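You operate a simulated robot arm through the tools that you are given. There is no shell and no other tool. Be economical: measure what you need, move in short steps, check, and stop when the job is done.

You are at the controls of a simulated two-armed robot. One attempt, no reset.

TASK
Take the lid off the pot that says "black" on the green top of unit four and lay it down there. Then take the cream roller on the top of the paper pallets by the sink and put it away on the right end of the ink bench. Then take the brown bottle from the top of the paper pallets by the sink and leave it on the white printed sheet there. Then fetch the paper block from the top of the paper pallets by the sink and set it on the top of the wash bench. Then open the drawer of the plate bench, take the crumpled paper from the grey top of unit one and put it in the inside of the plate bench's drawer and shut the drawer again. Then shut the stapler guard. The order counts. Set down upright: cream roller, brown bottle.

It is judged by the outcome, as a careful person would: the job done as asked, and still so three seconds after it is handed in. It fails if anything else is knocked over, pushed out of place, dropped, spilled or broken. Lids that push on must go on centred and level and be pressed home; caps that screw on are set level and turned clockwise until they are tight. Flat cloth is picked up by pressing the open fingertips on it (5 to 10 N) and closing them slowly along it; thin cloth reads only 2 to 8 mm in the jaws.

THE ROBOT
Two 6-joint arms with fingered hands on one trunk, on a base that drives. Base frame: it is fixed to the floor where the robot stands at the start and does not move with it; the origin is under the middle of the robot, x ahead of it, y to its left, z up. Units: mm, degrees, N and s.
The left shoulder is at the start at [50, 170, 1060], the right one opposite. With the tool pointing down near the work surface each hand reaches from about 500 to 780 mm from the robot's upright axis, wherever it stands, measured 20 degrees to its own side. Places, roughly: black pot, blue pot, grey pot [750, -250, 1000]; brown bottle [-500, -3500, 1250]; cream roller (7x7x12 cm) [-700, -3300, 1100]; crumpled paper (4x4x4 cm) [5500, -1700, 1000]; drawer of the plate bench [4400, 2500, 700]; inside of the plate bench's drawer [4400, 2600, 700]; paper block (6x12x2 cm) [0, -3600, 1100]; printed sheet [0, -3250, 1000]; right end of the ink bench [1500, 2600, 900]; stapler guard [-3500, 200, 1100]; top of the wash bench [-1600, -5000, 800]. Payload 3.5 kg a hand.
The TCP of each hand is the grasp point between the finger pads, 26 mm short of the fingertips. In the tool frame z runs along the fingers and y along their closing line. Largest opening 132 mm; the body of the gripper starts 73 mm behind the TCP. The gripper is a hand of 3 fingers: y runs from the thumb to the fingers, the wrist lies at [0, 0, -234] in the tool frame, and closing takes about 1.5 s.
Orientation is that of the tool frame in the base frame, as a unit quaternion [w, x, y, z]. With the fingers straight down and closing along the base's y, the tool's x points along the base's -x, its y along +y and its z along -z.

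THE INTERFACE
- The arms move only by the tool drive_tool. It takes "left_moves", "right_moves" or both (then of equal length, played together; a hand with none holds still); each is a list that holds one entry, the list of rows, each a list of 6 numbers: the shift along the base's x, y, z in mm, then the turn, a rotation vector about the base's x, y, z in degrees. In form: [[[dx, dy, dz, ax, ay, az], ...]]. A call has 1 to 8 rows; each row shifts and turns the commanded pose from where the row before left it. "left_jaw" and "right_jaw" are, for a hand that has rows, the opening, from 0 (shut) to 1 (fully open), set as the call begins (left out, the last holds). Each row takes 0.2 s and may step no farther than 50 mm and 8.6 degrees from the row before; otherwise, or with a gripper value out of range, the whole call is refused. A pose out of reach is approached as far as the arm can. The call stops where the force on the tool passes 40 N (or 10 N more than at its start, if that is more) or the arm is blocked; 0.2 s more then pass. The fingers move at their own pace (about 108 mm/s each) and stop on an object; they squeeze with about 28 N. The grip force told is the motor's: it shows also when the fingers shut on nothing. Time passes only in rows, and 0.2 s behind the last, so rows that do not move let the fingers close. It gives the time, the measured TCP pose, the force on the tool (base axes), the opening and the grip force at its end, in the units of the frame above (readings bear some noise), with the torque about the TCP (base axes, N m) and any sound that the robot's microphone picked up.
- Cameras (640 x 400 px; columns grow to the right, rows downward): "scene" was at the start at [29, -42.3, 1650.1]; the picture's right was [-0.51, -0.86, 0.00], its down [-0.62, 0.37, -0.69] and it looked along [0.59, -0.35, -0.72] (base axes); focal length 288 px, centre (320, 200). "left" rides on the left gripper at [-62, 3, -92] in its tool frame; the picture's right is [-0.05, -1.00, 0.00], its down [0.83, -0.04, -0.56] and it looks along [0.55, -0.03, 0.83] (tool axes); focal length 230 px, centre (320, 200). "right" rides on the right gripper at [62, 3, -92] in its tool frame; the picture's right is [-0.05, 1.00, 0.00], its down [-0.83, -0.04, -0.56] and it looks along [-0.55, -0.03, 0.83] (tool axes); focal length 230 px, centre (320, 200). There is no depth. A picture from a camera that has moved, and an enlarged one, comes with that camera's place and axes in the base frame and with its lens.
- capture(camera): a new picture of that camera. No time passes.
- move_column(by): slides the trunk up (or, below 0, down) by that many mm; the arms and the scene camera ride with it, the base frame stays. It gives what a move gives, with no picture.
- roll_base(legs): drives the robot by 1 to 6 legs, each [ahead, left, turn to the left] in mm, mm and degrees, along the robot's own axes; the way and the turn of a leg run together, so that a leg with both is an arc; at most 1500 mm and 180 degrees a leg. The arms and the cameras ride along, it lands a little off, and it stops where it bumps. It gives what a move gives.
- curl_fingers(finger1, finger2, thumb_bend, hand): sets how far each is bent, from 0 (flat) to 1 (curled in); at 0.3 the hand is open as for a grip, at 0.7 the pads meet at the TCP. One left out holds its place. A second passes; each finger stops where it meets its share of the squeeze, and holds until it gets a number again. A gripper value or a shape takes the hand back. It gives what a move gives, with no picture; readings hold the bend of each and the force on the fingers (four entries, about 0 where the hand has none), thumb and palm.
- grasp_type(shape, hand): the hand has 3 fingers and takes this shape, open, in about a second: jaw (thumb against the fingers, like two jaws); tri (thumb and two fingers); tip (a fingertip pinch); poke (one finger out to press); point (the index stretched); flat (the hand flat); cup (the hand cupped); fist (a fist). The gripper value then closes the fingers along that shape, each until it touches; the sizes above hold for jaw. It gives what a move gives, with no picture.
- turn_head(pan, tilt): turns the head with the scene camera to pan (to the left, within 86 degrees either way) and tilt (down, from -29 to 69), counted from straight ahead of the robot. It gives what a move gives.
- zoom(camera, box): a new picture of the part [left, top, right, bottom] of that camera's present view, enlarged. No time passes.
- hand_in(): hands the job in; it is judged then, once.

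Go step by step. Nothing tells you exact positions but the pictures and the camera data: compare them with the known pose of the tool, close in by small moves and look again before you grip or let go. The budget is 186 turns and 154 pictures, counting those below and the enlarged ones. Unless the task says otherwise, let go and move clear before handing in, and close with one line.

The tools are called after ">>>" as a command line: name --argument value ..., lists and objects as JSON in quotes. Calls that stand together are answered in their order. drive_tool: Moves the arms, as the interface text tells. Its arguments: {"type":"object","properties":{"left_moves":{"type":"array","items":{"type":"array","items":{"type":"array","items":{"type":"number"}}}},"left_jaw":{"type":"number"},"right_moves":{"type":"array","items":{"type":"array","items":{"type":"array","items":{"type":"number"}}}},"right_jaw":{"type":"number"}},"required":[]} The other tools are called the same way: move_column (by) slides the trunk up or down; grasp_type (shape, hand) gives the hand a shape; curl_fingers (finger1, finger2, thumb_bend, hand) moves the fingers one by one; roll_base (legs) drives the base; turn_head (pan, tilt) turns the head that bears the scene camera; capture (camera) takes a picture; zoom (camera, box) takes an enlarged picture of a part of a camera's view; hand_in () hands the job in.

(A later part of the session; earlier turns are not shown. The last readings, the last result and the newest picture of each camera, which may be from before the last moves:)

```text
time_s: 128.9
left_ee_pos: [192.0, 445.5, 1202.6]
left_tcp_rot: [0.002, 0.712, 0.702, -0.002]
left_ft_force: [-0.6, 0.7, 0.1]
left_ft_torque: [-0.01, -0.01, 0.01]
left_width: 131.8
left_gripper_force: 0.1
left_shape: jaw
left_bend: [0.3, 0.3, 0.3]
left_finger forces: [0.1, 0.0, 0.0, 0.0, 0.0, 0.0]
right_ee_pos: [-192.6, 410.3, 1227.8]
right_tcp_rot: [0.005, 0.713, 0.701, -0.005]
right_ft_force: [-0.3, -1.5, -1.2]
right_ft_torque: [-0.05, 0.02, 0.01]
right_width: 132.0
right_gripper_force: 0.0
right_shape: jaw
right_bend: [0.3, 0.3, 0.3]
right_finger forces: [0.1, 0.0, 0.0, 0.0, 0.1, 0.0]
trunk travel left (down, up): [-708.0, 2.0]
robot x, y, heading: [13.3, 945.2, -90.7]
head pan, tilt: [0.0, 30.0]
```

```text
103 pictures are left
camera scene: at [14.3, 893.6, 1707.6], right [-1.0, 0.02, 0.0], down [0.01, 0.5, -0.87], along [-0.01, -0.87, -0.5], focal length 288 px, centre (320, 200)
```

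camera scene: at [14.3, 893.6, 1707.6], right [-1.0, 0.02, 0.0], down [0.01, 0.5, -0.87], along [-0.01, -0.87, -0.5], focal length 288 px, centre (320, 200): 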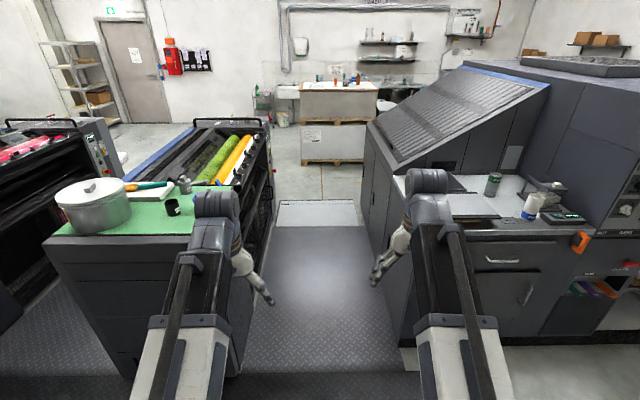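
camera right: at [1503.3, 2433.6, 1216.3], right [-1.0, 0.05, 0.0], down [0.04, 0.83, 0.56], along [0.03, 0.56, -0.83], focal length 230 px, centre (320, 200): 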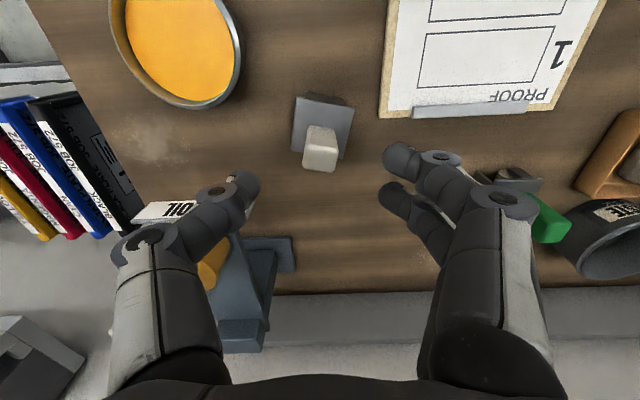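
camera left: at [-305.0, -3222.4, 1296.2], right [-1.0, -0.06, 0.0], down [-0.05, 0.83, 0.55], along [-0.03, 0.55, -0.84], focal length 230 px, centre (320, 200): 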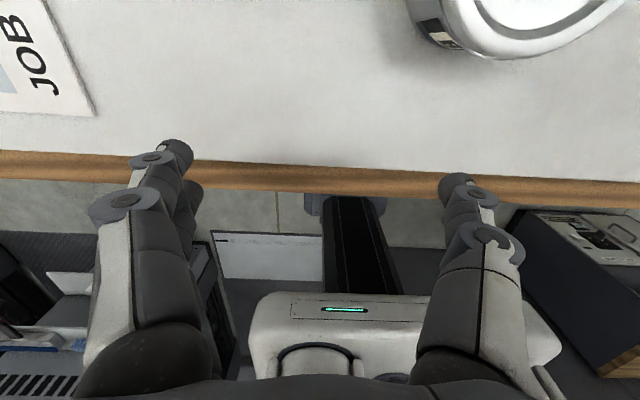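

>>> roll_base --legs '[[1480, -40, 0.7], [1300, 0, 0]]'

>>> roll_base --legs '[[500, 0, 0], [0, -350, 0]]'

>>> turn_head --pan 0 --tilt 35

>>> capture --camera "scene"

```text
time_s: 142.4
left_ee_pos: [146.6, -2344.4, 1202.6]
left_tcp_rot: [0.003, 0.708, 0.707, -0.002]
left_ft_force: [0.3, -0.5, -0.2]
left_ft_torque: [0.01, 0.03, 0.01]
left_width: 131.6
left_gripper_force: 0.0
left_shape: jaw
left_bend: [0.3, 0.3, 0.3]
left_finger forces: [0.1, 0.0, 0.1, 0.1, 0.0, 0.0]
right_ee_pos: [-238.3, -2385.7, 1227.2]
right_tcp_rot: [0.004, 0.708, 0.707, -0.005]
right_ft_force: [0.4, 0.1, -0.7]
right_ft_torque: [0.01, 0.02, 0.01]
right_width: 131.9
right_gripper_force: 0.0
right_shape: jaw
right_bend: [0.3, 0.3, 0.3]
right_finger forces: [0.0, 0.0, 0.0, 0.0, 0.1, 0.1]
trunk travel left (down, up): [-708.0, 2.0]
robot x, y, heading: [-35.8, -1847.1, -90.0]
head pan, tilt: [0.0, 30.0]
```

```text
time_s: 147.2
left_ee_pos: [-203.1, -2829.4, 1202.5]
left_tcp_rot: [0.002, 0.704, 0.711, -0.001]
left_ft_force: [0.4, 0.1, -0.5]
left_ft_torque: [0.0, -0.03, -0.02]
left_width: 131.8
left_gripper_force: 0.0
left_shape: jaw
left_bend: [0.3, 0.3, 0.3]
left_finger forces: [0.0, 0.1, 0.0, 0.0, 0.0, 0.0]
right_ee_pos: [-587.6, -2875.4, 1226.5]
right_tcp_rot: [0.006, 0.704, 0.711, -0.006]
right_ft_force: [-1.4, 0.1, -0.9]
right_ft_torque: [0.02, -0.01, 0.01]
right_width: 131.8
right_gripper_force: 0.0
right_shape: jaw
right_bend: [0.3, 0.3, 0.3]
right_finger forces: [0.0, 0.0, 0.0, 0.0, 0.1, 0.1]
trunk travel left (down, up): [-708.0, 2.0]
robot x, y, heading: [-394.0, -2337.1, -89.3]
head pan, tilt: [0.0, 30.0]
```

```text
time_s: 147.8
left_ee_pos: [-202.3, -2829.5, 1202.4]
left_tcp_rot: [0.002, 0.704, 0.71, -0.002]
left_ft_force: [-0.3, 0.4, 0.9]
left_ft_torque: [0.0, 0.01, 0.0]
left_width: 131.9
left_gripper_force: 0.1
left_shape: jaw
left_bend: [0.3, 0.3, 0.3]
left_finger forces: [0.0, 0.1, 0.0, 0.0, 0.0, 0.0]
right_ee_pos: [-586.4, -2876.0, 1225.6]
right_tcp_rot: [0.005, 0.704, 0.71, -0.006]
right_ft_force: [-0.1, -0.2, -0.2]
right_ft_torque: [0.02, 0.01, 0.0]
right_width: 132.2
right_gripper_force: 0.1
right_shape: jaw
right_bend: [0.3, 0.3, 0.3]
right_finger forces: [0.0, 0.0, 0.0, 0.0, 0.0, 0.0]
trunk travel left (down, up): [-708.0, 2.0]
robot x, y, heading: [-392.0, -2337.1, -89.3]
head pan, tilt: [0.0, 35.0]
```

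```text
102 pictures are left
camera scene: at [-392.1, -2384.4, 1699.9], right [-1.0, -0.01, 0.0], down [-0.01, 0.57, -0.82], along [0.01, -0.82, -0.57], focal length 288 px, centre (320, 200)
```

scene: 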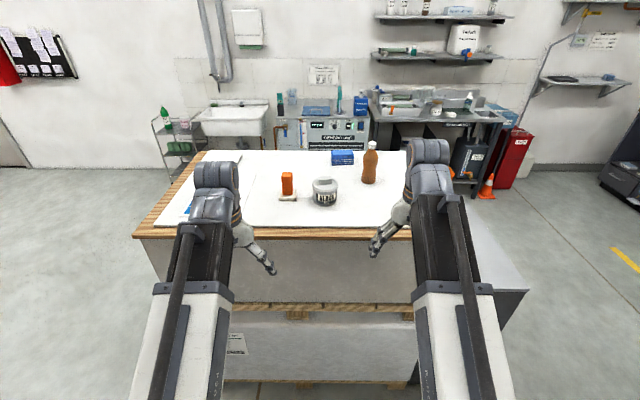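

Bottle is at about [-592,-3425], top ≈1245, ~60 mm wide. I drive up and will straddle it horizontally with the right hand.

>>> roll_base --legs '[[380, 0, -0.7]]'

>>> capture --camera "right"

>>> capture --camera "scene"

```text
time_s: 150.2
left_ee_pos: [-209.7, -3220.8, 1202.5]
left_tcp_rot: [0.002, 0.709, 0.705, -0.002]
left_ft_force: [0.5, 0.2, -0.3]
left_ft_torque: [0.0, 0.01, -0.02]
left_width: 131.9
left_gripper_force: 0.1
left_shape: jaw
left_bend: [0.3, 0.3, 0.3]
left_finger forces: [0.1, 0.0, 0.1, 0.0, 0.0, 0.0]
right_ee_pos: [-592.6, -3260.4, 1227.5]
right_tcp_rot: [0.004, 0.708, 0.706, -0.006]
right_ft_force: [0.4, 0.8, 0.1]
right_ft_torque: [0.05, 0.02, 0.04]
right_width: 131.9
right_gripper_force: 0.0
right_shape: jaw
right_bend: [0.3, 0.3, 0.3]
right_finger forces: [0.1, 0.0, 0.0, 0.0, 0.0, 0.0]
trunk travel left (down, up): [-708.0, 2.0]
robot x, y, heading: [-390.6, -2715.8, -90.4]
head pan, tilt: [0.0, 35.0]
```

```text
101 pictures are left
camera right: at [-588.9, -3197.1, 1319.0], right [1.0, -0.06, 0.0], down [-0.05, -0.82, 0.57], along [-0.03, -0.57, -0.82], focal length 230 px, centre (320, 200)
```

right: 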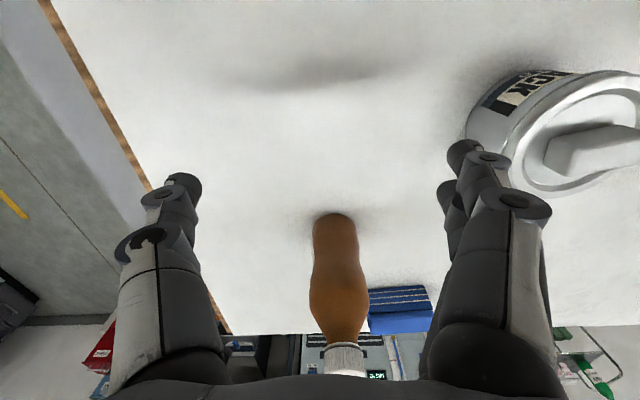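

```text
100 pictures are left
camera scene: at [-391.7, -2772.0, 1699.8], right [-1.0, 0.0, 0.0], down [0.0, 0.57, -0.82], along [0.0, -0.82, -0.57], focal length 288 px, centre (320, 200)
```

scene: 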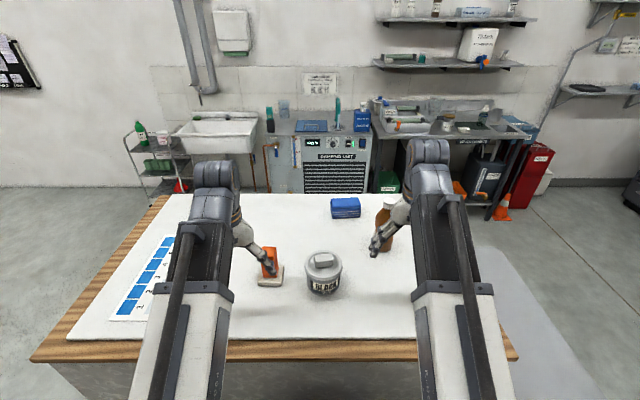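

>>> drive_tool --right_moves '[[[6, 0, -18, 0, 0, 0], [5, 0, -17, 0, 0, 0], [0, -35, 0, 0, 0, 0], [0, -35, 0, 0, 0, 0], [0, 0, 0, 0, 0, 0]]]' --right_jaw 0.8

>>> capture --camera "right"

>>> zoom --camera "scene" --box '[320, 160, 480, 280]'

```text
time_s: 151.4
left_ee_pos: [-208.3, -3218.1, 1202.9]
left_tcp_rot: [0.003, 0.708, 0.706, -0.002]
left_ft_force: [0.1, 0.5, -0.7]
left_ft_torque: [-0.01, 0.0, -0.01]
left_width: 131.8
left_gripper_force: 0.1
left_shape: jaw
left_bend: [0.3, 0.3, 0.3]
left_finger forces: [0.0, 0.0, 0.0, 0.1, 0.0, 0.1]
right_ee_pos: [-582.6, -3327.6, 1192.3]
right_tcp_rot: [0.005, 0.708, 0.706, -0.007]
right_ft_force: [0.4, 0.2, 0.1]
right_ft_torque: [0.02, -0.02, 0.0]
right_width: 106.0
right_gripper_force: 0.0
right_shape: jaw
right_bend: [0.59, 0.59, 0.55]
right_finger forces: [0.0, 0.0, 0.1, 0.1, 0.0, 0.1]
trunk travel left (down, up): [-708.0, 2.0]
robot x, y, heading: [-389.1, -2722.9, -90.1]
head pan, tilt: [0.0, 35.0]
```

```text
99 pictures are left
camera right: at [-578.9, -3263.6, 1284.3], right [1.0, -0.06, 0.0], down [-0.05, -0.82, 0.57], along [-0.03, -0.57, -0.82], focal length 230 px, centre (320, 200)
```

right: 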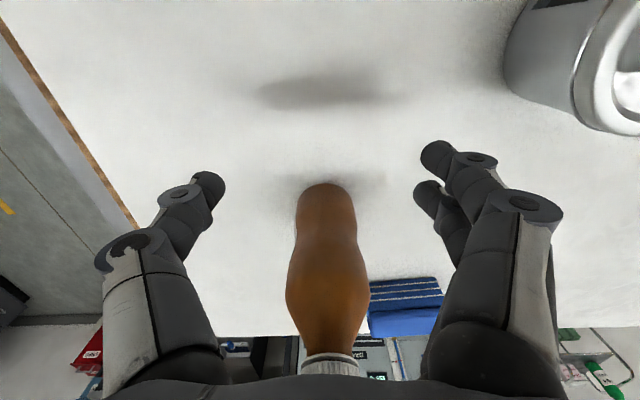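

```text
3.33 times, centred on (400, 220) of scene
camera zoom: at [-391.7, -2770.8, 1699.9], right [-1.0, 0.0, 0.0], down [0.0, 0.57, -0.82], along [0.0, -0.82, -0.57], focal length 961 px, centre (53, 133)
```

zoom: 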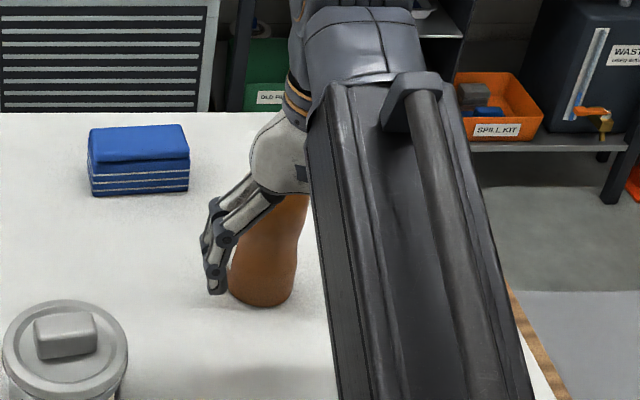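

>>> drive_tool --right_moves '[[[0, -26, 0, 0, 0, 0], [0, -26, 0, 0, 0, 0], [0, -26, 0, 0, 0, 0], [0, 0, -8, 0, 0, 0], [0, 0, 0, 0, 0, 0]]]'

>>> capture --camera "right"

>>> zoom --camera "scene" --box '[320, 160, 480, 280]'

```text
time_s: 152.7
left_ee_pos: [-209.0, -3218.7, 1200.3]
left_tcp_rot: [0.002, 0.708, 0.706, -0.002]
left_ft_force: [0.1, -0.6, -0.8]
left_ft_torque: [0.01, -0.02, -0.02]
left_width: 131.8
left_gripper_force: 0.1
left_shape: jaw
left_bend: [0.3, 0.3, 0.3]
left_finger forces: [0.1, 0.0, 0.1, 0.0, 0.0, 0.1]
right_ee_pos: [-583.4, -3407.6, 1185.1]
right_tcp_rot: [0.005, 0.708, 0.706, -0.006]
right_ft_force: [-0.9, -0.3, 1.2]
right_ft_torque: [0.04, -0.03, -0.01]
right_width: 106.0
right_gripper_force: 0.1
right_shape: jaw
right_bend: [0.59, 0.59, 0.55]
right_finger forces: [0.1, 0.0, 0.0, 0.0, 0.1, 0.0]
trunk travel left (down, up): [-708.0, 2.0]
robot x, y, heading: [-390.7, -2720.3, -90.3]
head pan, tilt: [0.0, 35.0]
```

```text
97 pictures are left
camera right: at [-579.4, -3344.2, 1277.4], right [1.0, -0.06, 0.0], down [-0.05, -0.82, 0.57], along [-0.03, -0.57, -0.82], focal length 230 px, centre (320, 200)
```

right: 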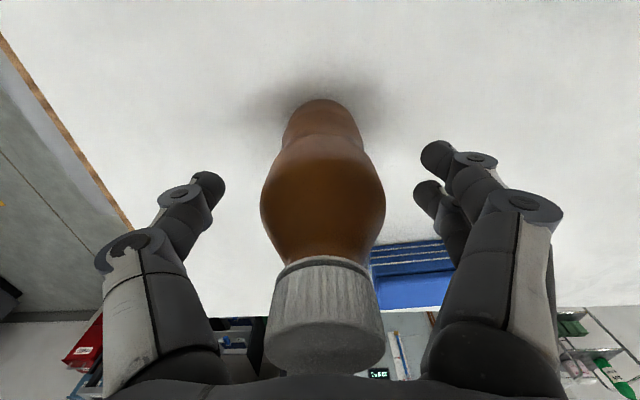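

```text
3.33 times, centred on (400, 220) of scene
camera zoom: at [-391.7, -2771.0, 1699.9], right [-1.0, 0.0, 0.0], down [0.0, 0.57, -0.82], along [0.0, -0.82, -0.57], focal length 961 px, centre (53, 133)
```

zoom: 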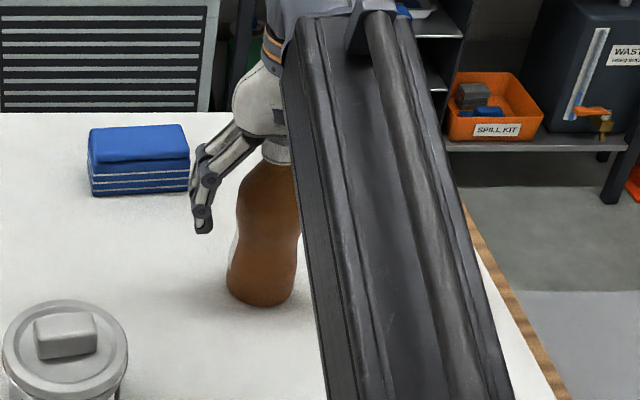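

>>> drive_tool --right_moves '[[[2, -4, 0, 0, 0, 0], [0, 0, 0, 0, 0, 0], [0, 0, 0, 0, 0, 0], [0, 0, 0, 0, 0, 0], [0, 0, 0, 0, 0, 0], [0, 0, 0, 0, 0, 0], [0, 0, 0, 0, 0, 0]]]' --right_jaw 0

>>> drive_tool --right_moves '[[[0, 0, 10, 0, 0, 0], [0, 0, 15, 0, 0, 0], [0, 0, 0, 0, 0, 0]]]'

>>> capture --camera "right"

>>> zoom --camera "scene" --box '[320, 160, 480, 280]'

```text
time_s: 154.2
left_ee_pos: [-208.0, -3219.9, 1202.1]
left_tcp_rot: [0.001, 0.709, 0.706, -0.002]
left_ft_force: [0.9, 0.2, 1.1]
left_ft_torque: [-0.02, 0.02, 0.01]
left_width: 131.8
left_gripper_force: 0.0
left_shape: jaw
left_bend: [0.3, 0.3, 0.3]
left_finger forces: [0.1, 0.0, 0.0, 0.0, 0.0, 0.0]
right_ee_pos: [-580.4, -3412.2, 1185.2]
right_tcp_rot: [0.004, 0.709, 0.705, -0.006]
right_ft_force: [0.4, 0.6, 0.0]
right_ft_torque: [0.01, -0.02, 0.0]
right_width: 47.0
right_gripper_force: 28.3
right_shape: jaw
right_bend: [0.74, 0.74, 0.7]
right_finger forces: [12.8, 13.2, 0.0, 0.1, 25.4, 0.0]
trunk travel left (down, up): [-708.0, 2.0]
robot x, y, heading: [-394.6, -2721.5, -90.5]
head pan, tilt: [0.0, 35.0]
```

```text
time_s: 155.1
left_ee_pos: [-208.4, -3220.2, 1201.7]
left_tcp_rot: [0.003, 0.708, 0.706, -0.002]
left_ft_force: [-0.1, 0.6, -0.8]
left_ft_torque: [-0.04, -0.01, 0.0]
left_width: 132.0
left_gripper_force: 0.1
left_shape: jaw
left_bend: [0.3, 0.3, 0.3]
left_finger forces: [0.0, 0.1, 0.1, 0.0, 0.0, 0.0]
right_ee_pos: [-580.4, -3411.3, 1208.8]
right_tcp_rot: [0.005, 0.708, 0.706, -0.006]
right_ft_force: [-0.2, -0.1, -3.4]
right_ft_torque: [-0.03, -0.04, 0.0]
right_width: 46.8
right_gripper_force: 27.8
right_shape: jaw
right_bend: [0.74, 0.74, 0.7]
right_finger forces: [12.9, 13.1, 0.1, 0.0, 25.5, 0.0]
trunk travel left (down, up): [-708.0, 2.0]
robot x, y, heading: [-391.1, -2720.0, -90.3]
head pan, tilt: [0.0, 35.0]
```

```text
95 pictures are left
camera right: at [-576.1, -3348.6, 1300.9], right [1.0, -0.06, 0.0], down [-0.05, -0.82, 0.57], along [-0.03, -0.57, -0.82], focal length 230 px, centre (320, 200)
```

right: 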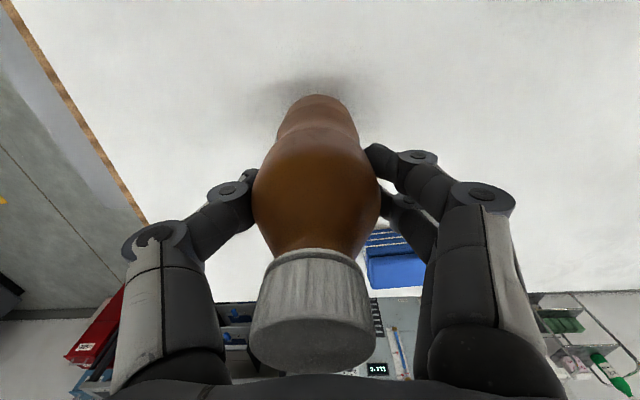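

```text
3.33 times, centred on (400, 220) of scene
camera zoom: at [-391.8, -2771.3, 1699.8], right [-1.0, 0.0, 0.0], down [0.0, 0.57, -0.82], along [0.0, -0.82, -0.57], focal length 961 px, centre (53, 133)
```

zoom: 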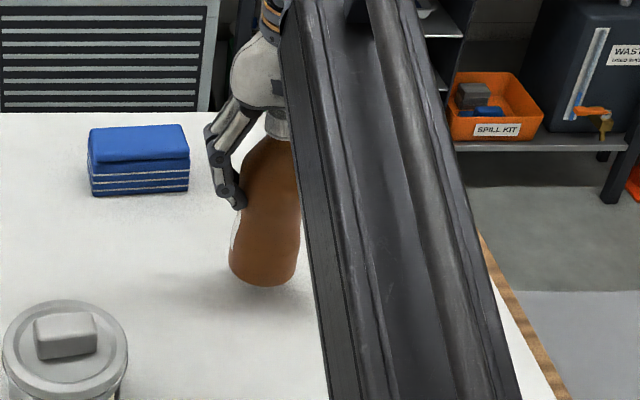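

Bottle is held and lifted. I pull it back, drive back off the pallet edge, strafe left to the sheet side and return.

>>> drive_tool --right_moves '[[[0, 38, 5, 0, 0, 0], [0, 38, 5, 0, 0, 0], [0, 38, 5, 0, 0, 0], [0, 36, 0, 0, 0, 0], [0, 0, 0, 0, 0, 0]]]'

>>> roll_base --legs '[[-280, 0, 0.4], [0, 590, 0]]'

>>> turn_head --pan -15 --tilt 45

>>> capture --camera "scene"

```text
time_s: 156.2
left_ee_pos: [-208.5, -3219.1, 1201.9]
left_tcp_rot: [0.003, 0.708, 0.706, -0.002]
left_ft_force: [-0.1, 0.4, 0.2]
left_ft_torque: [0.0, -0.03, 0.0]
left_width: 132.0
left_gripper_force: 0.1
left_shape: jaw
left_bend: [0.3, 0.3, 0.3]
left_finger forces: [0.0, 0.0, 0.1, 0.0, 0.1, 0.0]
right_ee_pos: [-578.6, -3264.2, 1222.0]
right_tcp_rot: [0.005, 0.708, 0.706, -0.006]
right_ft_force: [0.3, 0.2, -2.7]
right_ft_torque: [0.0, -0.03, -0.03]
right_width: 47.0
right_gripper_force: 28.1
right_shape: jaw
right_bend: [0.74, 0.74, 0.7]
right_finger forces: [12.7, 12.9, 0.0, 0.0, 25.5, 0.0]
trunk travel left (down, up): [-708.0, 2.0]
robot x, y, heading: [-388.4, -2719.1, -90.2]
head pan, tilt: [0.0, 35.0]
```

```text
time_s: 161.2
left_ee_pos: [395.7, -2938.6, 1201.1]
left_tcp_rot: [0.001, 0.708, 0.706, -0.002]
left_ft_force: [0.9, 0.3, -0.3]
left_ft_torque: [0.0, 0.03, 0.01]
left_width: 132.0
left_gripper_force: 0.0
left_shape: jaw
left_bend: [0.3, 0.3, 0.3]
left_finger forces: [0.0, 0.0, 0.1, 0.1, 0.1, 0.0]
right_ee_pos: [26.6, -2985.1, 1222.5]
right_tcp_rot: [0.004, 0.708, 0.706, -0.006]
right_ft_force: [0.4, 0.6, -3.4]
right_ft_torque: [0.0, -0.01, 0.02]
right_width: 47.2
right_gripper_force: 27.7
right_shape: jaw
right_bend: [0.74, 0.74, 0.7]
right_finger forces: [12.7, 13.1, 0.1, 0.0, 25.5, 0.1]
trunk travel left (down, up): [-708.0, 2.0]
robot x, y, heading: [213.4, -2438.7, -90.2]
head pan, tilt: [0.0, 35.0]
```

```text
time_s: 162.0
left_ee_pos: [396.2, -2938.7, 1202.1]
left_tcp_rot: [0.001, 0.709, 0.705, -0.002]
left_ft_force: [-0.9, -0.3, -0.4]
left_ft_torque: [0.03, -0.04, -0.01]
left_width: 132.0
left_gripper_force: 0.2
left_shape: jaw
left_bend: [0.3, 0.3, 0.3]
left_finger forces: [0.0, 0.1, 0.0, 0.0, 0.0, 0.1]
right_ee_pos: [26.0, -2985.5, 1222.1]
right_tcp_rot: [0.005, 0.708, 0.706, -0.006]
right_ft_force: [-0.4, -0.2, -3.4]
right_ft_torque: [-0.04, 0.02, 0.01]
right_width: 47.2
right_gripper_force: 27.8
right_shape: jaw
right_bend: [0.74, 0.74, 0.7]
right_finger forces: [12.9, 13.1, 0.0, 0.0, 25.5, 0.1]
trunk travel left (down, up): [-708.0, 2.0]
robot x, y, heading: [210.6, -2443.0, -90.3]
head pan, tilt: [-15.0, 45.0]
```

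```text
93 pictures are left
camera scene: at [191.1, -2481.8, 1685.1], right [-0.97, 0.26, 0.0], down [0.18, 0.68, -0.71], along [-0.18, -0.68, -0.71], focal length 288 px, centre (320, 200)
```

scene: 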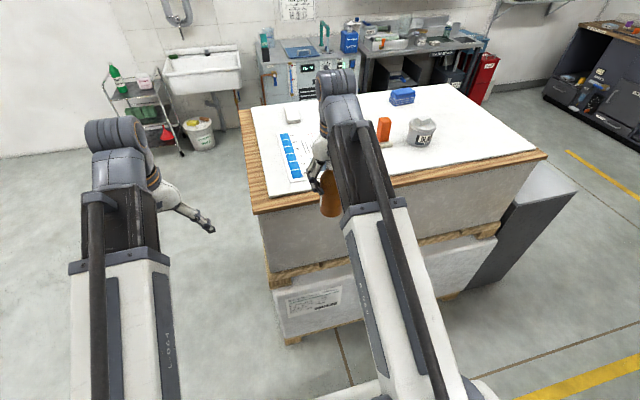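

>>> roll_base --legs '[[260, 0, 0]]'

>>> capture --camera "right"

>>> capture --camera "scene"

```text
time_s: 163.9
left_ee_pos: [398.1, -3202.3, 1201.4]
left_tcp_rot: [0.002, 0.706, 0.708, -0.002]
left_ft_force: [-0.1, -0.4, -1.2]
left_ft_torque: [0.01, 0.02, 0.01]
left_width: 132.1
left_gripper_force: 0.1
left_shape: jaw
left_bend: [0.3, 0.3, 0.3]
left_finger forces: [0.0, 0.0, 0.1, 0.0, 0.0, 0.0]
right_ee_pos: [28.5, -3250.1, 1221.9]
right_tcp_rot: [0.004, 0.707, 0.707, -0.005]
right_ft_force: [0.4, -0.9, -3.3]
right_ft_torque: [0.03, 0.02, 0.0]
right_width: 47.1
right_gripper_force: 28.4
right_shape: jaw
right_bend: [0.74, 0.74, 0.7]
right_finger forces: [12.8, 13.0, 0.1, 0.1, 25.6, 0.1]
trunk travel left (down, up): [-708.0, 2.0]
robot x, y, heading: [211.0, -2704.2, -90.0]
head pan, tilt: [-15.0, 45.0]
```

```text
92 pictures are left
camera right: at [31.8, -3185.9, 1314.1], right [1.0, -0.05, 0.0], down [-0.04, -0.82, 0.57], along [-0.03, -0.57, -0.82], focal length 230 px, centre (320, 200)
```

right: 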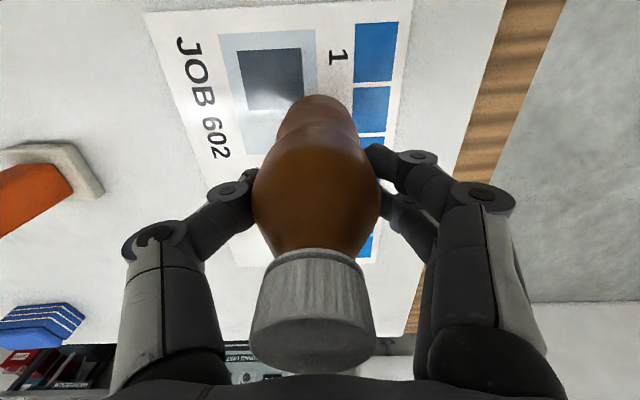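

```text
91 pictures are left
camera scene: at [191.0, -2745.8, 1685.0], right [-0.97, 0.26, 0.0], down [0.18, 0.68, -0.71], along [-0.18, -0.68, -0.71], focal length 288 px, centre (320, 200)
```

scene: 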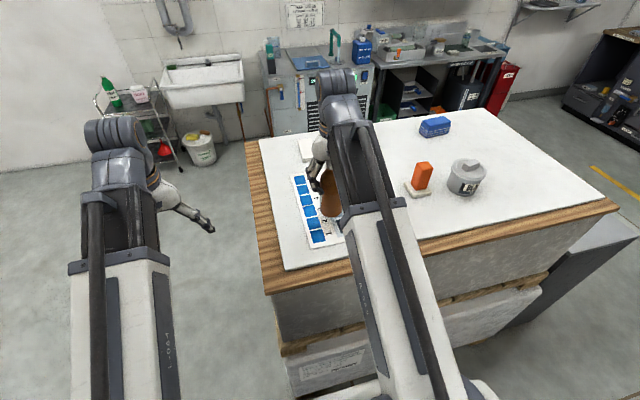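

Sheet centre is about [0,-3318]. I move the bottle over it and lower.

>>> drive_tool --right_moves '[[[-14, -32, 0, 0, 0, 0], [-14, -32, 0, 0, 0, 0], [0, 0, -15, 0, 0, 0], [0, 0, -12, 0, 0, 0], [0, 0, -5, 0, 0, 0], [0, 0, 0, 0, 0, 0]]]'

>>> zoom --camera "scene" --box '[240, 120, 420, 260]'

>>> capture --camera "right"

```text
time_s: 165.3
left_ee_pos: [397.8, -3201.1, 1201.0]
left_tcp_rot: [0.001, 0.707, 0.707, -0.003]
left_ft_force: [0.2, -0.3, 0.1]
left_ft_torque: [-0.02, -0.04, 0.01]
left_width: 132.0
left_gripper_force: 0.0
left_shape: jaw
left_bend: [0.3, 0.3, 0.3]
left_finger forces: [0.0, 0.1, 0.1, 0.0, 0.0, 0.0]
right_ee_pos: [-1.1, -3309.5, 1190.8]
right_tcp_rot: [0.005, 0.707, 0.707, -0.006]
right_ft_force: [-0.1, 0.4, -2.3]
right_ft_torque: [-0.01, -0.02, 0.02]
right_width: 47.1
right_gripper_force: 27.8
right_shape: jaw
right_bend: [0.74, 0.74, 0.7]
right_finger forces: [12.9, 13.1, 0.0, 0.1, 25.6, 0.1]
trunk travel left (down, up): [-708.0, 2.0]
robot x, y, heading: [212.2, -2707.5, -90.0]
head pan, tilt: [-15.0, 45.0]
```

```text
2.86 times, centred on (330, 190) of scene
camera zoom: at [191.0, -2744.4, 1685.0], right [-0.97, 0.26, 0.0], down [0.18, 0.68, -0.71], along [-0.18, -0.68, -0.71], focal length 824 px, centre (291, 229)
```

zoom: 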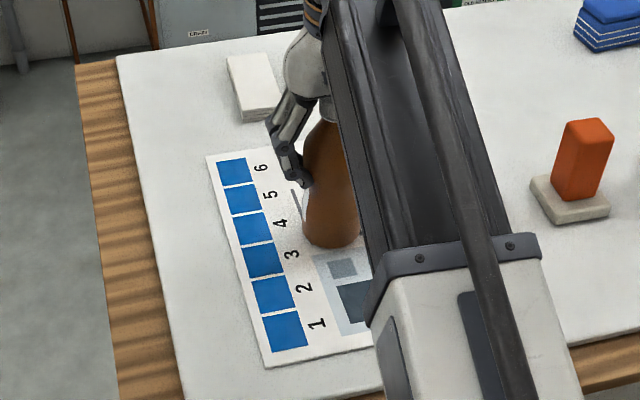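

```text
89 pictures are left
camera right: at [3.4, -3247.1, 1282.9], right [1.0, -0.05, 0.0], down [-0.04, -0.82, 0.57], along [-0.03, -0.57, -0.82], focal length 230 px, centre (320, 200)
```

right: 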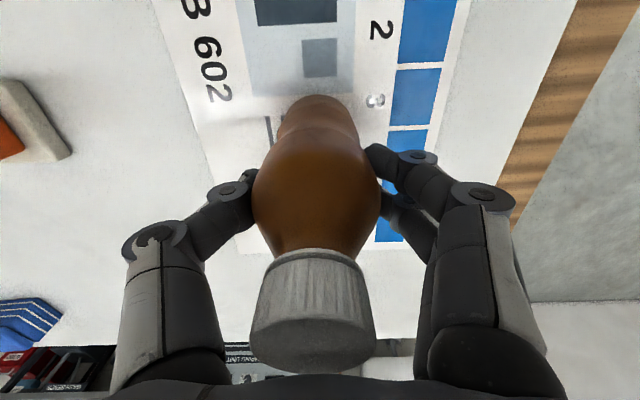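

>>> drive_tool --right_moves '[[[0, 0, -2, 0, 0, 0], [0, 0, -2, 0, 0, 0], [0, 0, -2, 0, 0, 0], [0, 0, -1, 0, 0, 0]]]'

```text
time_s: 166.3
left_ee_pos: [398.3, -3200.3, 1204.3]
left_tcp_rot: [0.003, 0.706, 0.708, -0.003]
left_ft_force: [-0.1, 0.3, 0.5]
left_ft_torque: [0.01, 0.02, 0.0]
left_width: 131.9
left_gripper_force: 0.0
left_shape: jaw
left_bend: [0.3, 0.3, 0.3]
left_finger forces: [0.0, 0.0, 0.0, 0.0, 0.0, 0.0]
right_ee_pos: [0.9, -3311.2, 1186.4]
right_tcp_rot: [0.006, 0.707, 0.708, -0.006]
right_ft_force: [-1.5, -3.8, 26.9]
right_ft_torque: [-0.05, 0.14, 0.06]
right_width: 48.1
right_gripper_force: 28.2
right_shape: jaw
right_bend: [0.74, 0.74, 0.71]
right_finger forces: [14.6, 15.4, 0.0, 0.1, 30.8, 0.0]
trunk travel left (down, up): [-708.0, 2.0]
robot x, y, heading: [210.9, -2706.2, -89.8]
head pan, tilt: [-15.0, 45.0]
```

>>> drive_tool --right_moves '[[[0, 0, 2, 0, 0, 0], [0, 0, 0, 0, 0, 0]]]'

>>> drive_tool --right_moves '[[[0, 0, 0, 0, 0, 0], [0, 0, 0, 0, 0, 0], [0, 0, 0, 0, 0, 0], [0, 0, 0, 0, 0, 0]]]' --right_jaw 0.85

>>> capture --camera "right"

```text
time_s: 166.9
left_ee_pos: [399.1, -3199.4, 1203.3]
left_tcp_rot: [0.002, 0.707, 0.708, -0.003]
left_ft_force: [-0.3, 0.7, -0.2]
left_ft_torque: [-0.05, 0.0, -0.01]
left_width: 131.8
left_gripper_force: 0.1
left_shape: jaw
left_bend: [0.3, 0.3, 0.3]
left_finger forces: [0.0, 0.0, 0.1, 0.0, 0.0, 0.0]
right_ee_pos: [-0.2, -3311.2, 1186.4]
right_tcp_rot: [0.006, 0.706, 0.708, -0.007]
right_ft_force: [0.1, -3.2, 20.6]
right_ft_torque: [-0.05, 0.15, -0.02]
right_width: 48.0
right_gripper_force: 27.2
right_shape: jaw
right_bend: [0.74, 0.74, 0.71]
right_finger forces: [15.0, 15.6, 0.0, 0.0, 30.3, 0.0]
trunk travel left (down, up): [-708.0, 2.0]
robot x, y, heading: [213.6, -2702.5, -89.7]
head pan, tilt: [-15.0, 45.0]
```

```text
time_s: 167.9
left_ee_pos: [397.6, -3201.2, 1201.1]
left_tcp_rot: [0.001, 0.707, 0.707, -0.002]
left_ft_force: [0.3, -0.1, 0.0]
left_ft_torque: [0.0, -0.02, -0.01]
left_width: 131.9
left_gripper_force: 0.1
left_shape: jaw
left_bend: [0.3, 0.3, 0.3]
left_finger forces: [0.0, 0.1, 0.1, 0.1, 0.1, 0.0]
right_ee_pos: [-1.5, -3312.8, 1184.9]
right_tcp_rot: [0.004, 0.706, 0.708, -0.005]
right_ft_force: [-0.3, 0.4, 0.2]
right_ft_torque: [0.0, -0.01, 0.02]
right_width: 112.0
right_gripper_force: 0.1
right_shape: jaw
right_bend: [0.54, 0.54, 0.5]
right_finger forces: [0.0, 0.1, 0.0, 0.0, 0.0, 0.0]
trunk travel left (down, up): [-708.0, 2.0]
robot x, y, heading: [211.5, -2702.6, -89.8]
head pan, tilt: [-15.0, 45.0]
```

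```text
88 pictures are left
camera right: at [3.6, -3248.1, 1278.1], right [1.0, -0.05, 0.0], down [-0.04, -0.82, 0.57], along [-0.03, -0.57, -0.82], focal length 230 px, centre (320, 200)
```

right: 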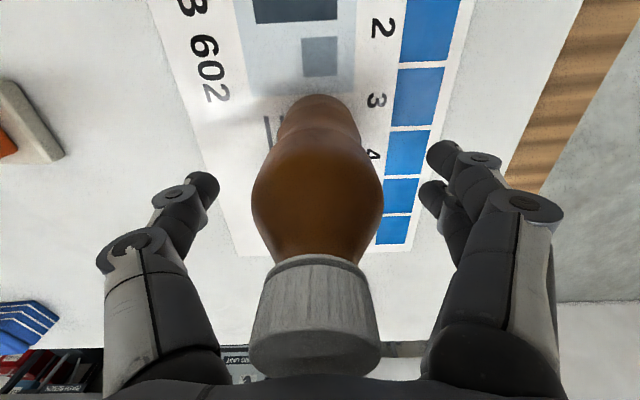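

Bottle stands on the sheet. I back away, go around to the pallet's left side (facing −x) so the paper block at ~[23,-3560] can be reached without passing over the bottle.

>>> drive_tool --right_moves '[[[0, 0, 5, 0, 0, 0], [0, 30, 0, 0, 0, 0], [0, 30, 3, 0, 0, 0], [0, 0, 0, 0, 0, 0]]]'

>>> roll_base --legs '[[-330, 0, 0], [0, 600, 0], [0, 0, -90]]'

>>> turn_head --pan 40 --tilt 35

>>> capture --camera "scene"

```text
time_s: 168.9
left_ee_pos: [398.5, -3201.4, 1202.6]
left_tcp_rot: [0.001, 0.707, 0.707, -0.002]
left_ft_force: [0.7, -0.3, 0.3]
left_ft_torque: [-0.04, -0.01, -0.02]
left_width: 132.0
left_gripper_force: 0.0
left_shape: jaw
left_bend: [0.3, 0.3, 0.3]
left_finger forces: [0.0, 0.1, 0.0, 0.1, 0.0, 0.1]
right_ee_pos: [1.0, -3251.0, 1192.3]
right_tcp_rot: [0.004, 0.706, 0.708, -0.005]
right_ft_force: [-0.3, -0.9, 0.8]
right_ft_torque: [0.0, -0.01, -0.03]
right_width: 112.0
right_gripper_force: 0.1
right_shape: jaw
right_bend: [0.54, 0.54, 0.5]
right_finger forces: [0.1, 0.0, 0.0, 0.1, 0.0, 0.0]
trunk travel left (down, up): [-708.0, 2.0]
robot x, y, heading: [213.8, -2704.6, -89.8]
head pan, tilt: [-15.0, 45.0]
```

```text
time_s: 172.1
left_ee_pos: [507.5, -2868.7, 1202.5]
left_tcp_rot: [0.003, 0.701, 0.713, -0.001]
left_ft_force: [-1.0, 0.6, 1.0]
left_ft_torque: [0.01, -0.06, 0.0]
left_width: 131.8
left_gripper_force: 0.2
left_shape: jaw
left_bend: [0.3, 0.3, 0.3]
left_finger forces: [0.1, 0.0, 0.0, 0.0, 0.0, 0.1]
right_ee_pos: [111.4, -2924.3, 1191.2]
right_tcp_rot: [0.005, 0.701, 0.713, -0.004]
right_ft_force: [0.3, 0.7, -0.7]
right_ft_torque: [0.0, -0.03, 0.01]
right_width: 112.2
right_gripper_force: 0.0
right_shape: jaw
right_bend: [0.54, 0.54, 0.5]
right_finger forces: [0.0, 0.0, 0.0, 0.1, 0.0, 0.1]
trunk travel left (down, up): [-708.0, 2.0]
robot x, y, heading: [314.5, -2375.0, -89.0]
head pan, tilt: [-15.0, 45.0]
stopped in leg 2: the robot was blocked; the commanded pose is now the measured one
```

```text
time_s: 173.3
left_ee_pos: [509.4, -2867.3, 1202.0]
left_tcp_rot: [0.003, 0.702, 0.713, -0.001]
left_ft_force: [-0.1, 0.2, 0.3]
left_ft_torque: [-0.01, -0.02, -0.03]
left_width: 131.8
left_gripper_force: 0.0
left_shape: jaw
left_bend: [0.3, 0.3, 0.3]
left_finger forces: [0.0, 0.0, 0.0, 0.0, 0.0, 0.0]
right_ee_pos: [112.8, -2924.2, 1193.6]
right_tcp_rot: [0.004, 0.701, 0.713, -0.004]
right_ft_force: [0.0, 0.1, 0.7]
right_ft_torque: [0.01, 0.03, 0.01]
right_width: 112.0
right_gripper_force: 0.1
right_shape: jaw
right_bend: [0.54, 0.54, 0.5]
right_finger forces: [0.0, 0.1, 0.0, 0.1, 0.0, 0.0]
trunk travel left (down, up): [-708.0, 2.0]
robot x, y, heading: [317.2, -2374.1, -89.4]
head pan, tilt: [40.0, 35.0]
```

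```text
87 pictures are left
camera scene: at [372.9, -2402.3, 1699.9], right [-0.76, -0.65, 0.0], down [-0.38, 0.43, -0.82], along [0.54, -0.62, -0.57], focal length 288 px, centre (320, 200)
```

scene: 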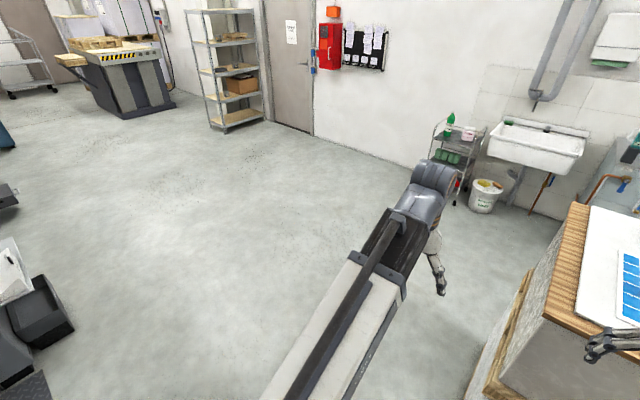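

The base bumped something at its left. I'll look there before moving on.

>>> turn_head --pan 86 --tilt 60

>>> capture --camera "scene"

```text
time_s: 174.5
left_ee_pos: [509.1, -2867.0, 1200.6]
left_tcp_rot: [0.003, 0.702, 0.713, -0.001]
left_ft_force: [0.3, 0.4, 0.6]
left_ft_torque: [0.01, -0.01, 0.02]
left_width: 131.9
left_gripper_force: 0.1
left_shape: jaw
left_bend: [0.3, 0.3, 0.3]
left_finger forces: [0.0, 0.1, 0.0, 0.0, 0.0, 0.0]
right_ee_pos: [113.6, -2925.0, 1192.4]
right_tcp_rot: [0.004, 0.701, 0.713, -0.005]
right_ft_force: [0.1, -0.3, 0.3]
right_ft_torque: [0.0, 0.04, -0.03]
right_width: 112.1
right_gripper_force: 0.1
right_shape: jaw
right_bend: [0.54, 0.54, 0.5]
right_finger forces: [0.1, 0.1, 0.1, 0.0, 0.1, 0.0]
trunk travel left (down, up): [-708.0, 2.0]
robot x, y, heading: [317.4, -2377.6, -89.1]
head pan, tilt: [85.9, 60.0]
```

```text
86 pictures are left
camera scene: at [382.0, -2339.5, 1665.6], right [-0.06, -1.0, 0.0], down [-0.86, 0.05, -0.5], along [0.5, -0.03, -0.87], focal length 288 px, centre (320, 200)
```

scene: 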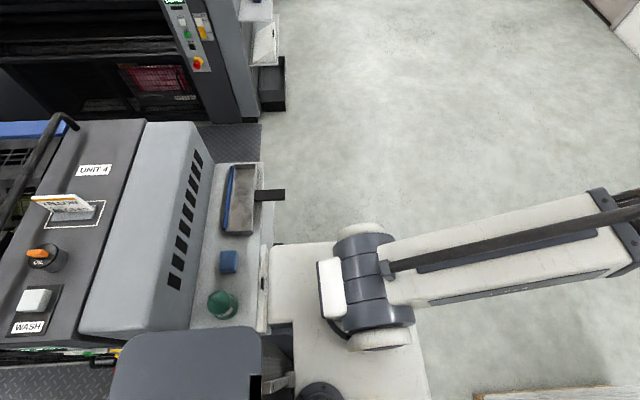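

The base touched unit four's end shelf; nothing appears displaced. I step away and forward before strafing further.

>>> roll_base --legs '[[0, -25, 0], [210, 0, 0], [0, 520, 0]]'

>>> capture --camera "scene"

```text
time_s: 179.0
left_ee_pos: [985.3, -3063.1, 1202.1]
left_tcp_rot: [0.003, 0.704, 0.71, -0.001]
left_ft_force: [1.1, -0.6, 0.2]
left_ft_torque: [-0.01, 0.02, 0.02]
left_width: 132.0
left_gripper_force: 0.0
left_shape: jaw
left_bend: [0.3, 0.3, 0.3]
left_finger forces: [0.0, 0.1, 0.0, 0.0, 0.0, 0.1]
right_ee_pos: [589.7, -3117.3, 1191.4]
right_tcp_rot: [0.004, 0.704, 0.711, -0.006]
right_ft_force: [0.0, 0.4, 0.6]
right_ft_torque: [0.03, 0.03, 0.0]
right_width: 112.1
right_gripper_force: 0.0
right_shape: jaw
right_bend: [0.54, 0.54, 0.5]
right_finger forces: [0.0, 0.0, 0.1, 0.0, 0.0, 0.0]
trunk travel left (down, up): [-708.0, 2.0]
robot x, y, heading: [794.3, -2566.1, -89.5]
head pan, tilt: [85.9, 60.0]
```

```text
85 pictures are left
camera scene: at [863.9, -2534.3, 1665.5], right [-0.06, -1.0, 0.0], down [-0.86, 0.06, -0.5], along [0.5, -0.03, -0.87], focal length 288 px, centre (320, 200)
```

scene: 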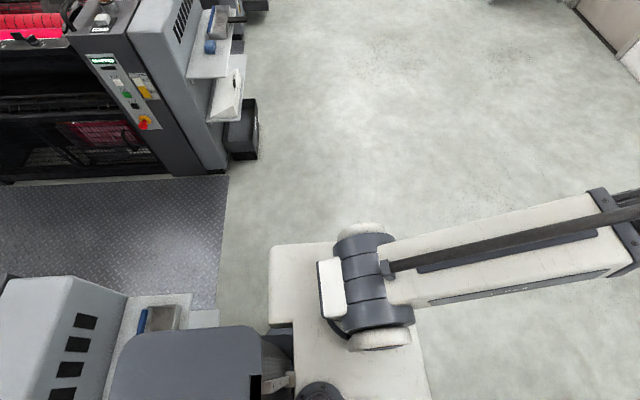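

>>> roll_base --legs '[[600, 30, 0], [0, 0, -90], [0, 600, 0]]'

>>> turn_head --pan 0 --tilt 40

>>> capture --camera "scene"

```text
time_s: 189.3
left_ee_pos: [325.2, -3950.3, 1202.5]
left_tcp_rot: [0.0, 1.0, -0.006, -0.002]
left_ft_force: [-0.4, -0.3, 0.0]
left_ft_torque: [0.0, 0.01, 0.02]
left_width: 131.7
left_gripper_force: 0.1
left_shape: jaw
left_bend: [0.3, 0.3, 0.3]
left_finger forces: [0.1, 0.0, 0.0, 0.0, 0.1, 0.1]
right_ee_pos: [279.6, -3552.9, 1191.9]
right_tcp_rot: [0.0, 1.0, -0.006, -0.008]
right_ft_force: [0.1, -0.3, 0.2]
right_ft_torque: [0.02, -0.04, -0.01]
right_width: 112.5
right_gripper_force: 0.0
right_shape: jaw
right_bend: [0.54, 0.54, 0.5]
right_finger forces: [0.1, 0.1, 0.0, 0.0, 0.1, 0.1]
trunk travel left (down, up): [-708.0, 2.0]
robot x, y, heading: [823.9, -3772.6, 179.2]
head pan, tilt: [85.9, 60.0]
```

```text
time_s: 190.9
left_ee_pos: [324.4, -3948.9, 1203.0]
left_tcp_rot: [0.001, 1.0, -0.006, -0.003]
left_ft_force: [-0.9, 0.2, -0.1]
left_ft_torque: [-0.01, -0.02, -0.01]
left_width: 131.7
left_gripper_force: 0.0
left_shape: jaw
left_bend: [0.3, 0.3, 0.3]
left_finger forces: [0.0, 0.0, 0.0, 0.0, 0.0, 0.0]
right_ee_pos: [279.6, -3552.2, 1193.0]
right_tcp_rot: [-0.001, 1.0, -0.006, -0.008]
right_ft_force: [0.3, -0.5, 0.0]
right_ft_torque: [0.01, 0.0, 0.0]
right_width: 112.1
right_gripper_force: 0.0
right_shape: jaw
right_bend: [0.54, 0.54, 0.5]
right_finger forces: [0.0, 0.0, 0.0, 0.0, 0.0, 0.1]
trunk travel left (down, up): [-708.0, 2.0]
robot x, y, heading: [822.8, -3774.2, 179.1]
head pan, tilt: [0.0, 40.0]
```

```text
84 pictures are left
camera scene: at [778.3, -3772.2, 1692.3], right [0.01, 1.0, 0.0], down [0.64, -0.01, -0.77], along [-0.77, 0.01, -0.64], focal length 288 px, centre (320, 200)
```

scene: 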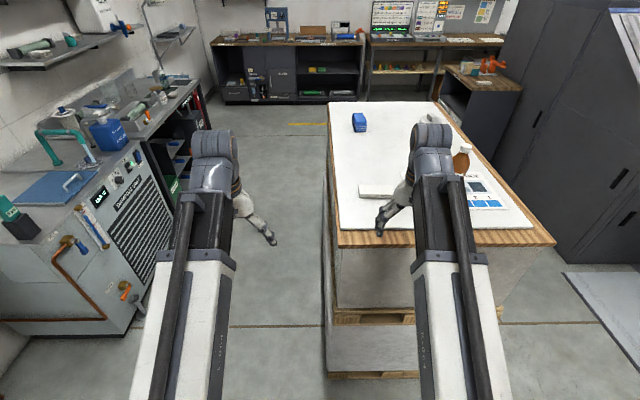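

>>> zoom --camera "scene" --box '[320, 130, 520, 260]'

>>> capture --camera "right"

```text
3.08 times, centred on (420, 195) of scene
camera zoom: at [778.3, -3772.2, 1692.3], right [0.01, 1.0, 0.0], down [0.64, -0.01, -0.77], along [-0.77, 0.01, -0.64], focal length 887 px, centre (12, 215)
```

zoom: 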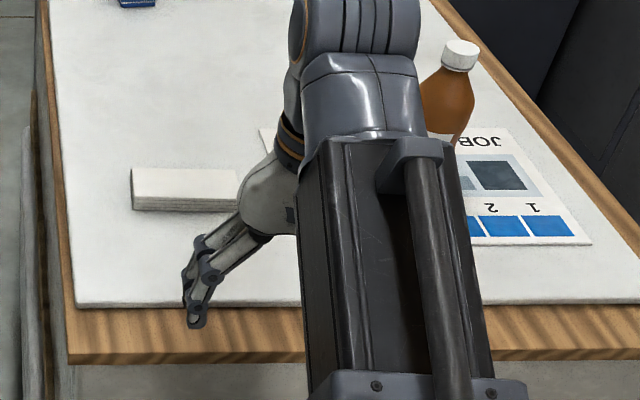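

```text
82 pictures are left
camera right: at [343.1, -3556.0, 1284.6], right [-0.06, -1.0, 0.0], down [-0.82, 0.05, 0.57], along [-0.57, 0.04, -0.82], focal length 230 px, centre (320, 200)
```

right: 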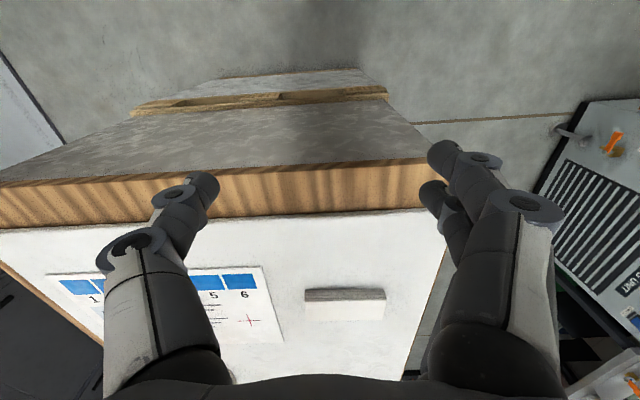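

Block is at about [45,-3571], 120 mm long along y. I drive 130 mm nearer and rotate the right hand 90° so it closes across the 60 mm side.

>>> roll_base --legs '[[140, 0, 0.8]]'

>>> drive_tool --right_moves '[[[0, 0, 5, 0, 0, 8.5], [0, 0, 5, 0, 0, 8.5], [0, 0, 0, 0, 0, 8.5], [0, 0, 0, 0, 0, 8.5], [0, 0, 0, 0, 0, 8.5], [0, 0, 0, 0, 0, 8.5], [0, 0, 0, 0, 0, 8.5], [0, 0, 0, 0, 0, 8.5]]]' --right_jaw 1

```text
time_s: 192.2
left_ee_pos: [184.7, -3956.1, 1202.2]
left_tcp_rot: [0.001, 1.0, 0.001, -0.003]
left_ft_force: [-0.3, 1.0, -0.4]
left_ft_torque: [-0.03, -0.01, 0.03]
left_width: 131.9
left_gripper_force: 0.1
left_shape: jaw
left_bend: [0.3, 0.3, 0.3]
left_finger forces: [0.0, 0.0, 0.0, 0.0, 0.0, 0.0]
right_ee_pos: [134.7, -3558.3, 1191.5]
right_tcp_rot: [0.0, 1.0, 0.0, -0.007]
right_ft_force: [-0.8, 0.1, 0.5]
right_ft_torque: [-0.01, 0.02, -0.02]
right_width: 112.1
right_gripper_force: 0.1
right_shape: jaw
right_bend: [0.54, 0.54, 0.5]
right_finger forces: [0.0, 0.1, 0.1, 0.0, 0.0, 0.0]
trunk travel left (down, up): [-708.0, 2.0]
robot x, y, heading: [683.2, -3767.0, 179.8]
head pan, tilt: [0.0, 40.0]
```

```text
time_s: 194.0
left_ee_pos: [185.9, -3955.4, 1202.9]
left_tcp_rot: [0.001, 1.0, 0.0, -0.003]
left_ft_force: [0.2, -0.2, 0.4]
left_ft_torque: [0.01, 0.0, -0.02]
left_width: 131.9
left_gripper_force: 0.0
left_shape: jaw
left_bend: [0.3, 0.3, 0.3]
left_finger forces: [0.0, 0.0, 0.0, 0.0, 0.1, 0.1]
right_ee_pos: [134.8, -3557.4, 1201.7]
right_tcp_rot: [0.003, 0.828, 0.56, -0.007]
right_ft_force: [0.6, -0.3, -0.6]
right_ft_torque: [0.02, 0.01, 0.02]
right_width: 131.9
right_gripper_force: 0.0
right_shape: jaw
right_bend: [0.3, 0.3, 0.3]
right_finger forces: [0.0, 0.1, 0.1, 0.1, 0.0, 0.0]
trunk travel left (down, up): [-708.0, 2.0]
robot x, y, heading: [684.9, -3770.9, 180.0]
head pan, tilt: [0.0, 40.0]
```

>>> drive_tool --right_moves '[[[-30, -5, 0, 0, 0, 8.5], [-30, -5, 0, 0, 0, 8.5], [-28, -3, 0, 0, 0, 5], [0, 0, -20, 0, 0, 0], [0, 0, 0, 0, 0, 0]]]'

>>> capture --camera "right"

>>> zoom --camera "scene" --box '[320, 130, 520, 260]'

```text
time_s: 195.2
left_ee_pos: [186.0, -3957.2, 1201.9]
left_tcp_rot: [0.0, 1.0, 0.001, -0.003]
left_ft_force: [0.2, -0.4, 0.1]
left_ft_torque: [0.0, 0.02, 0.01]
left_width: 131.9
left_gripper_force: 0.0
left_shape: jaw
left_bend: [0.3, 0.3, 0.3]
left_finger forces: [0.1, 0.0, 0.0, 0.0, 0.1, 0.0]
right_ee_pos: [58.9, -3636.6, 1184.0]
right_tcp_rot: [0.006, 0.731, 0.682, -0.005]
right_ft_force: [0.1, -0.4, 0.0]
right_ft_torque: [-0.01, 0.0, -0.02]
right_width: 132.0
right_gripper_force: 0.0
right_shape: jaw
right_bend: [0.3, 0.3, 0.3]
right_finger forces: [0.1, 0.1, 0.0, 0.0, 0.1, 0.1]
right hand out of reach, approached as far as the arm can: row 2, 3, 4
trunk travel left (down, up): [-708.0, 2.0]
robot x, y, heading: [684.2, -3768.2, 179.9]
head pan, tilt: [0.0, 40.0]
```

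```text
81 pictures are left
camera right: at [67.1, -3573.1, 1276.4], right [0.99, -0.12, 0.0], down [-0.1, -0.82, 0.57], along [-0.07, -0.56, -0.82], focal length 230 px, centre (320, 200)
```

right: 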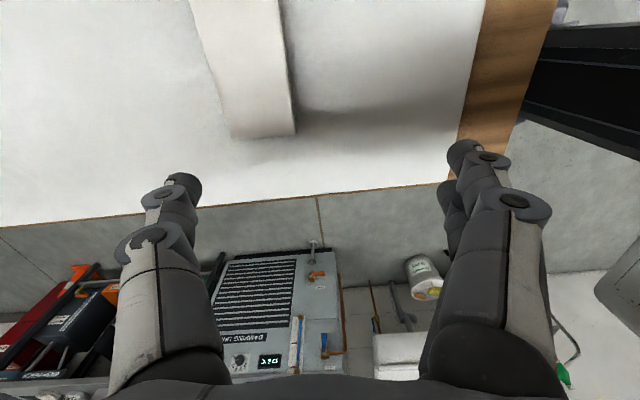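

```text
3.08 times, centred on (420, 195) of scene
camera zoom: at [637.4, -3772.1, 1692.3], right [0.0, 1.0, 0.0], down [0.64, 0.0, -0.77], along [-0.77, 0.0, -0.64], focal length 887 px, centre (12, 215)
```

zoom: 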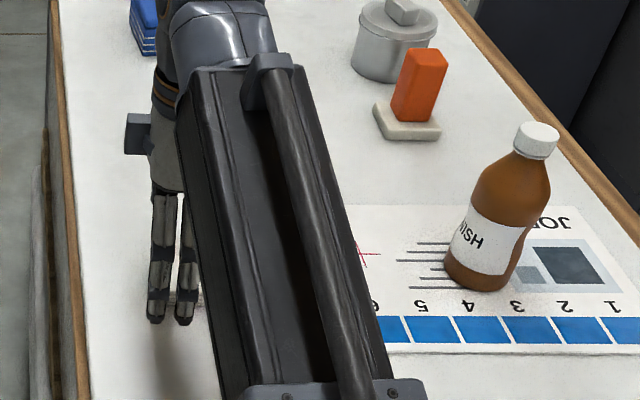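

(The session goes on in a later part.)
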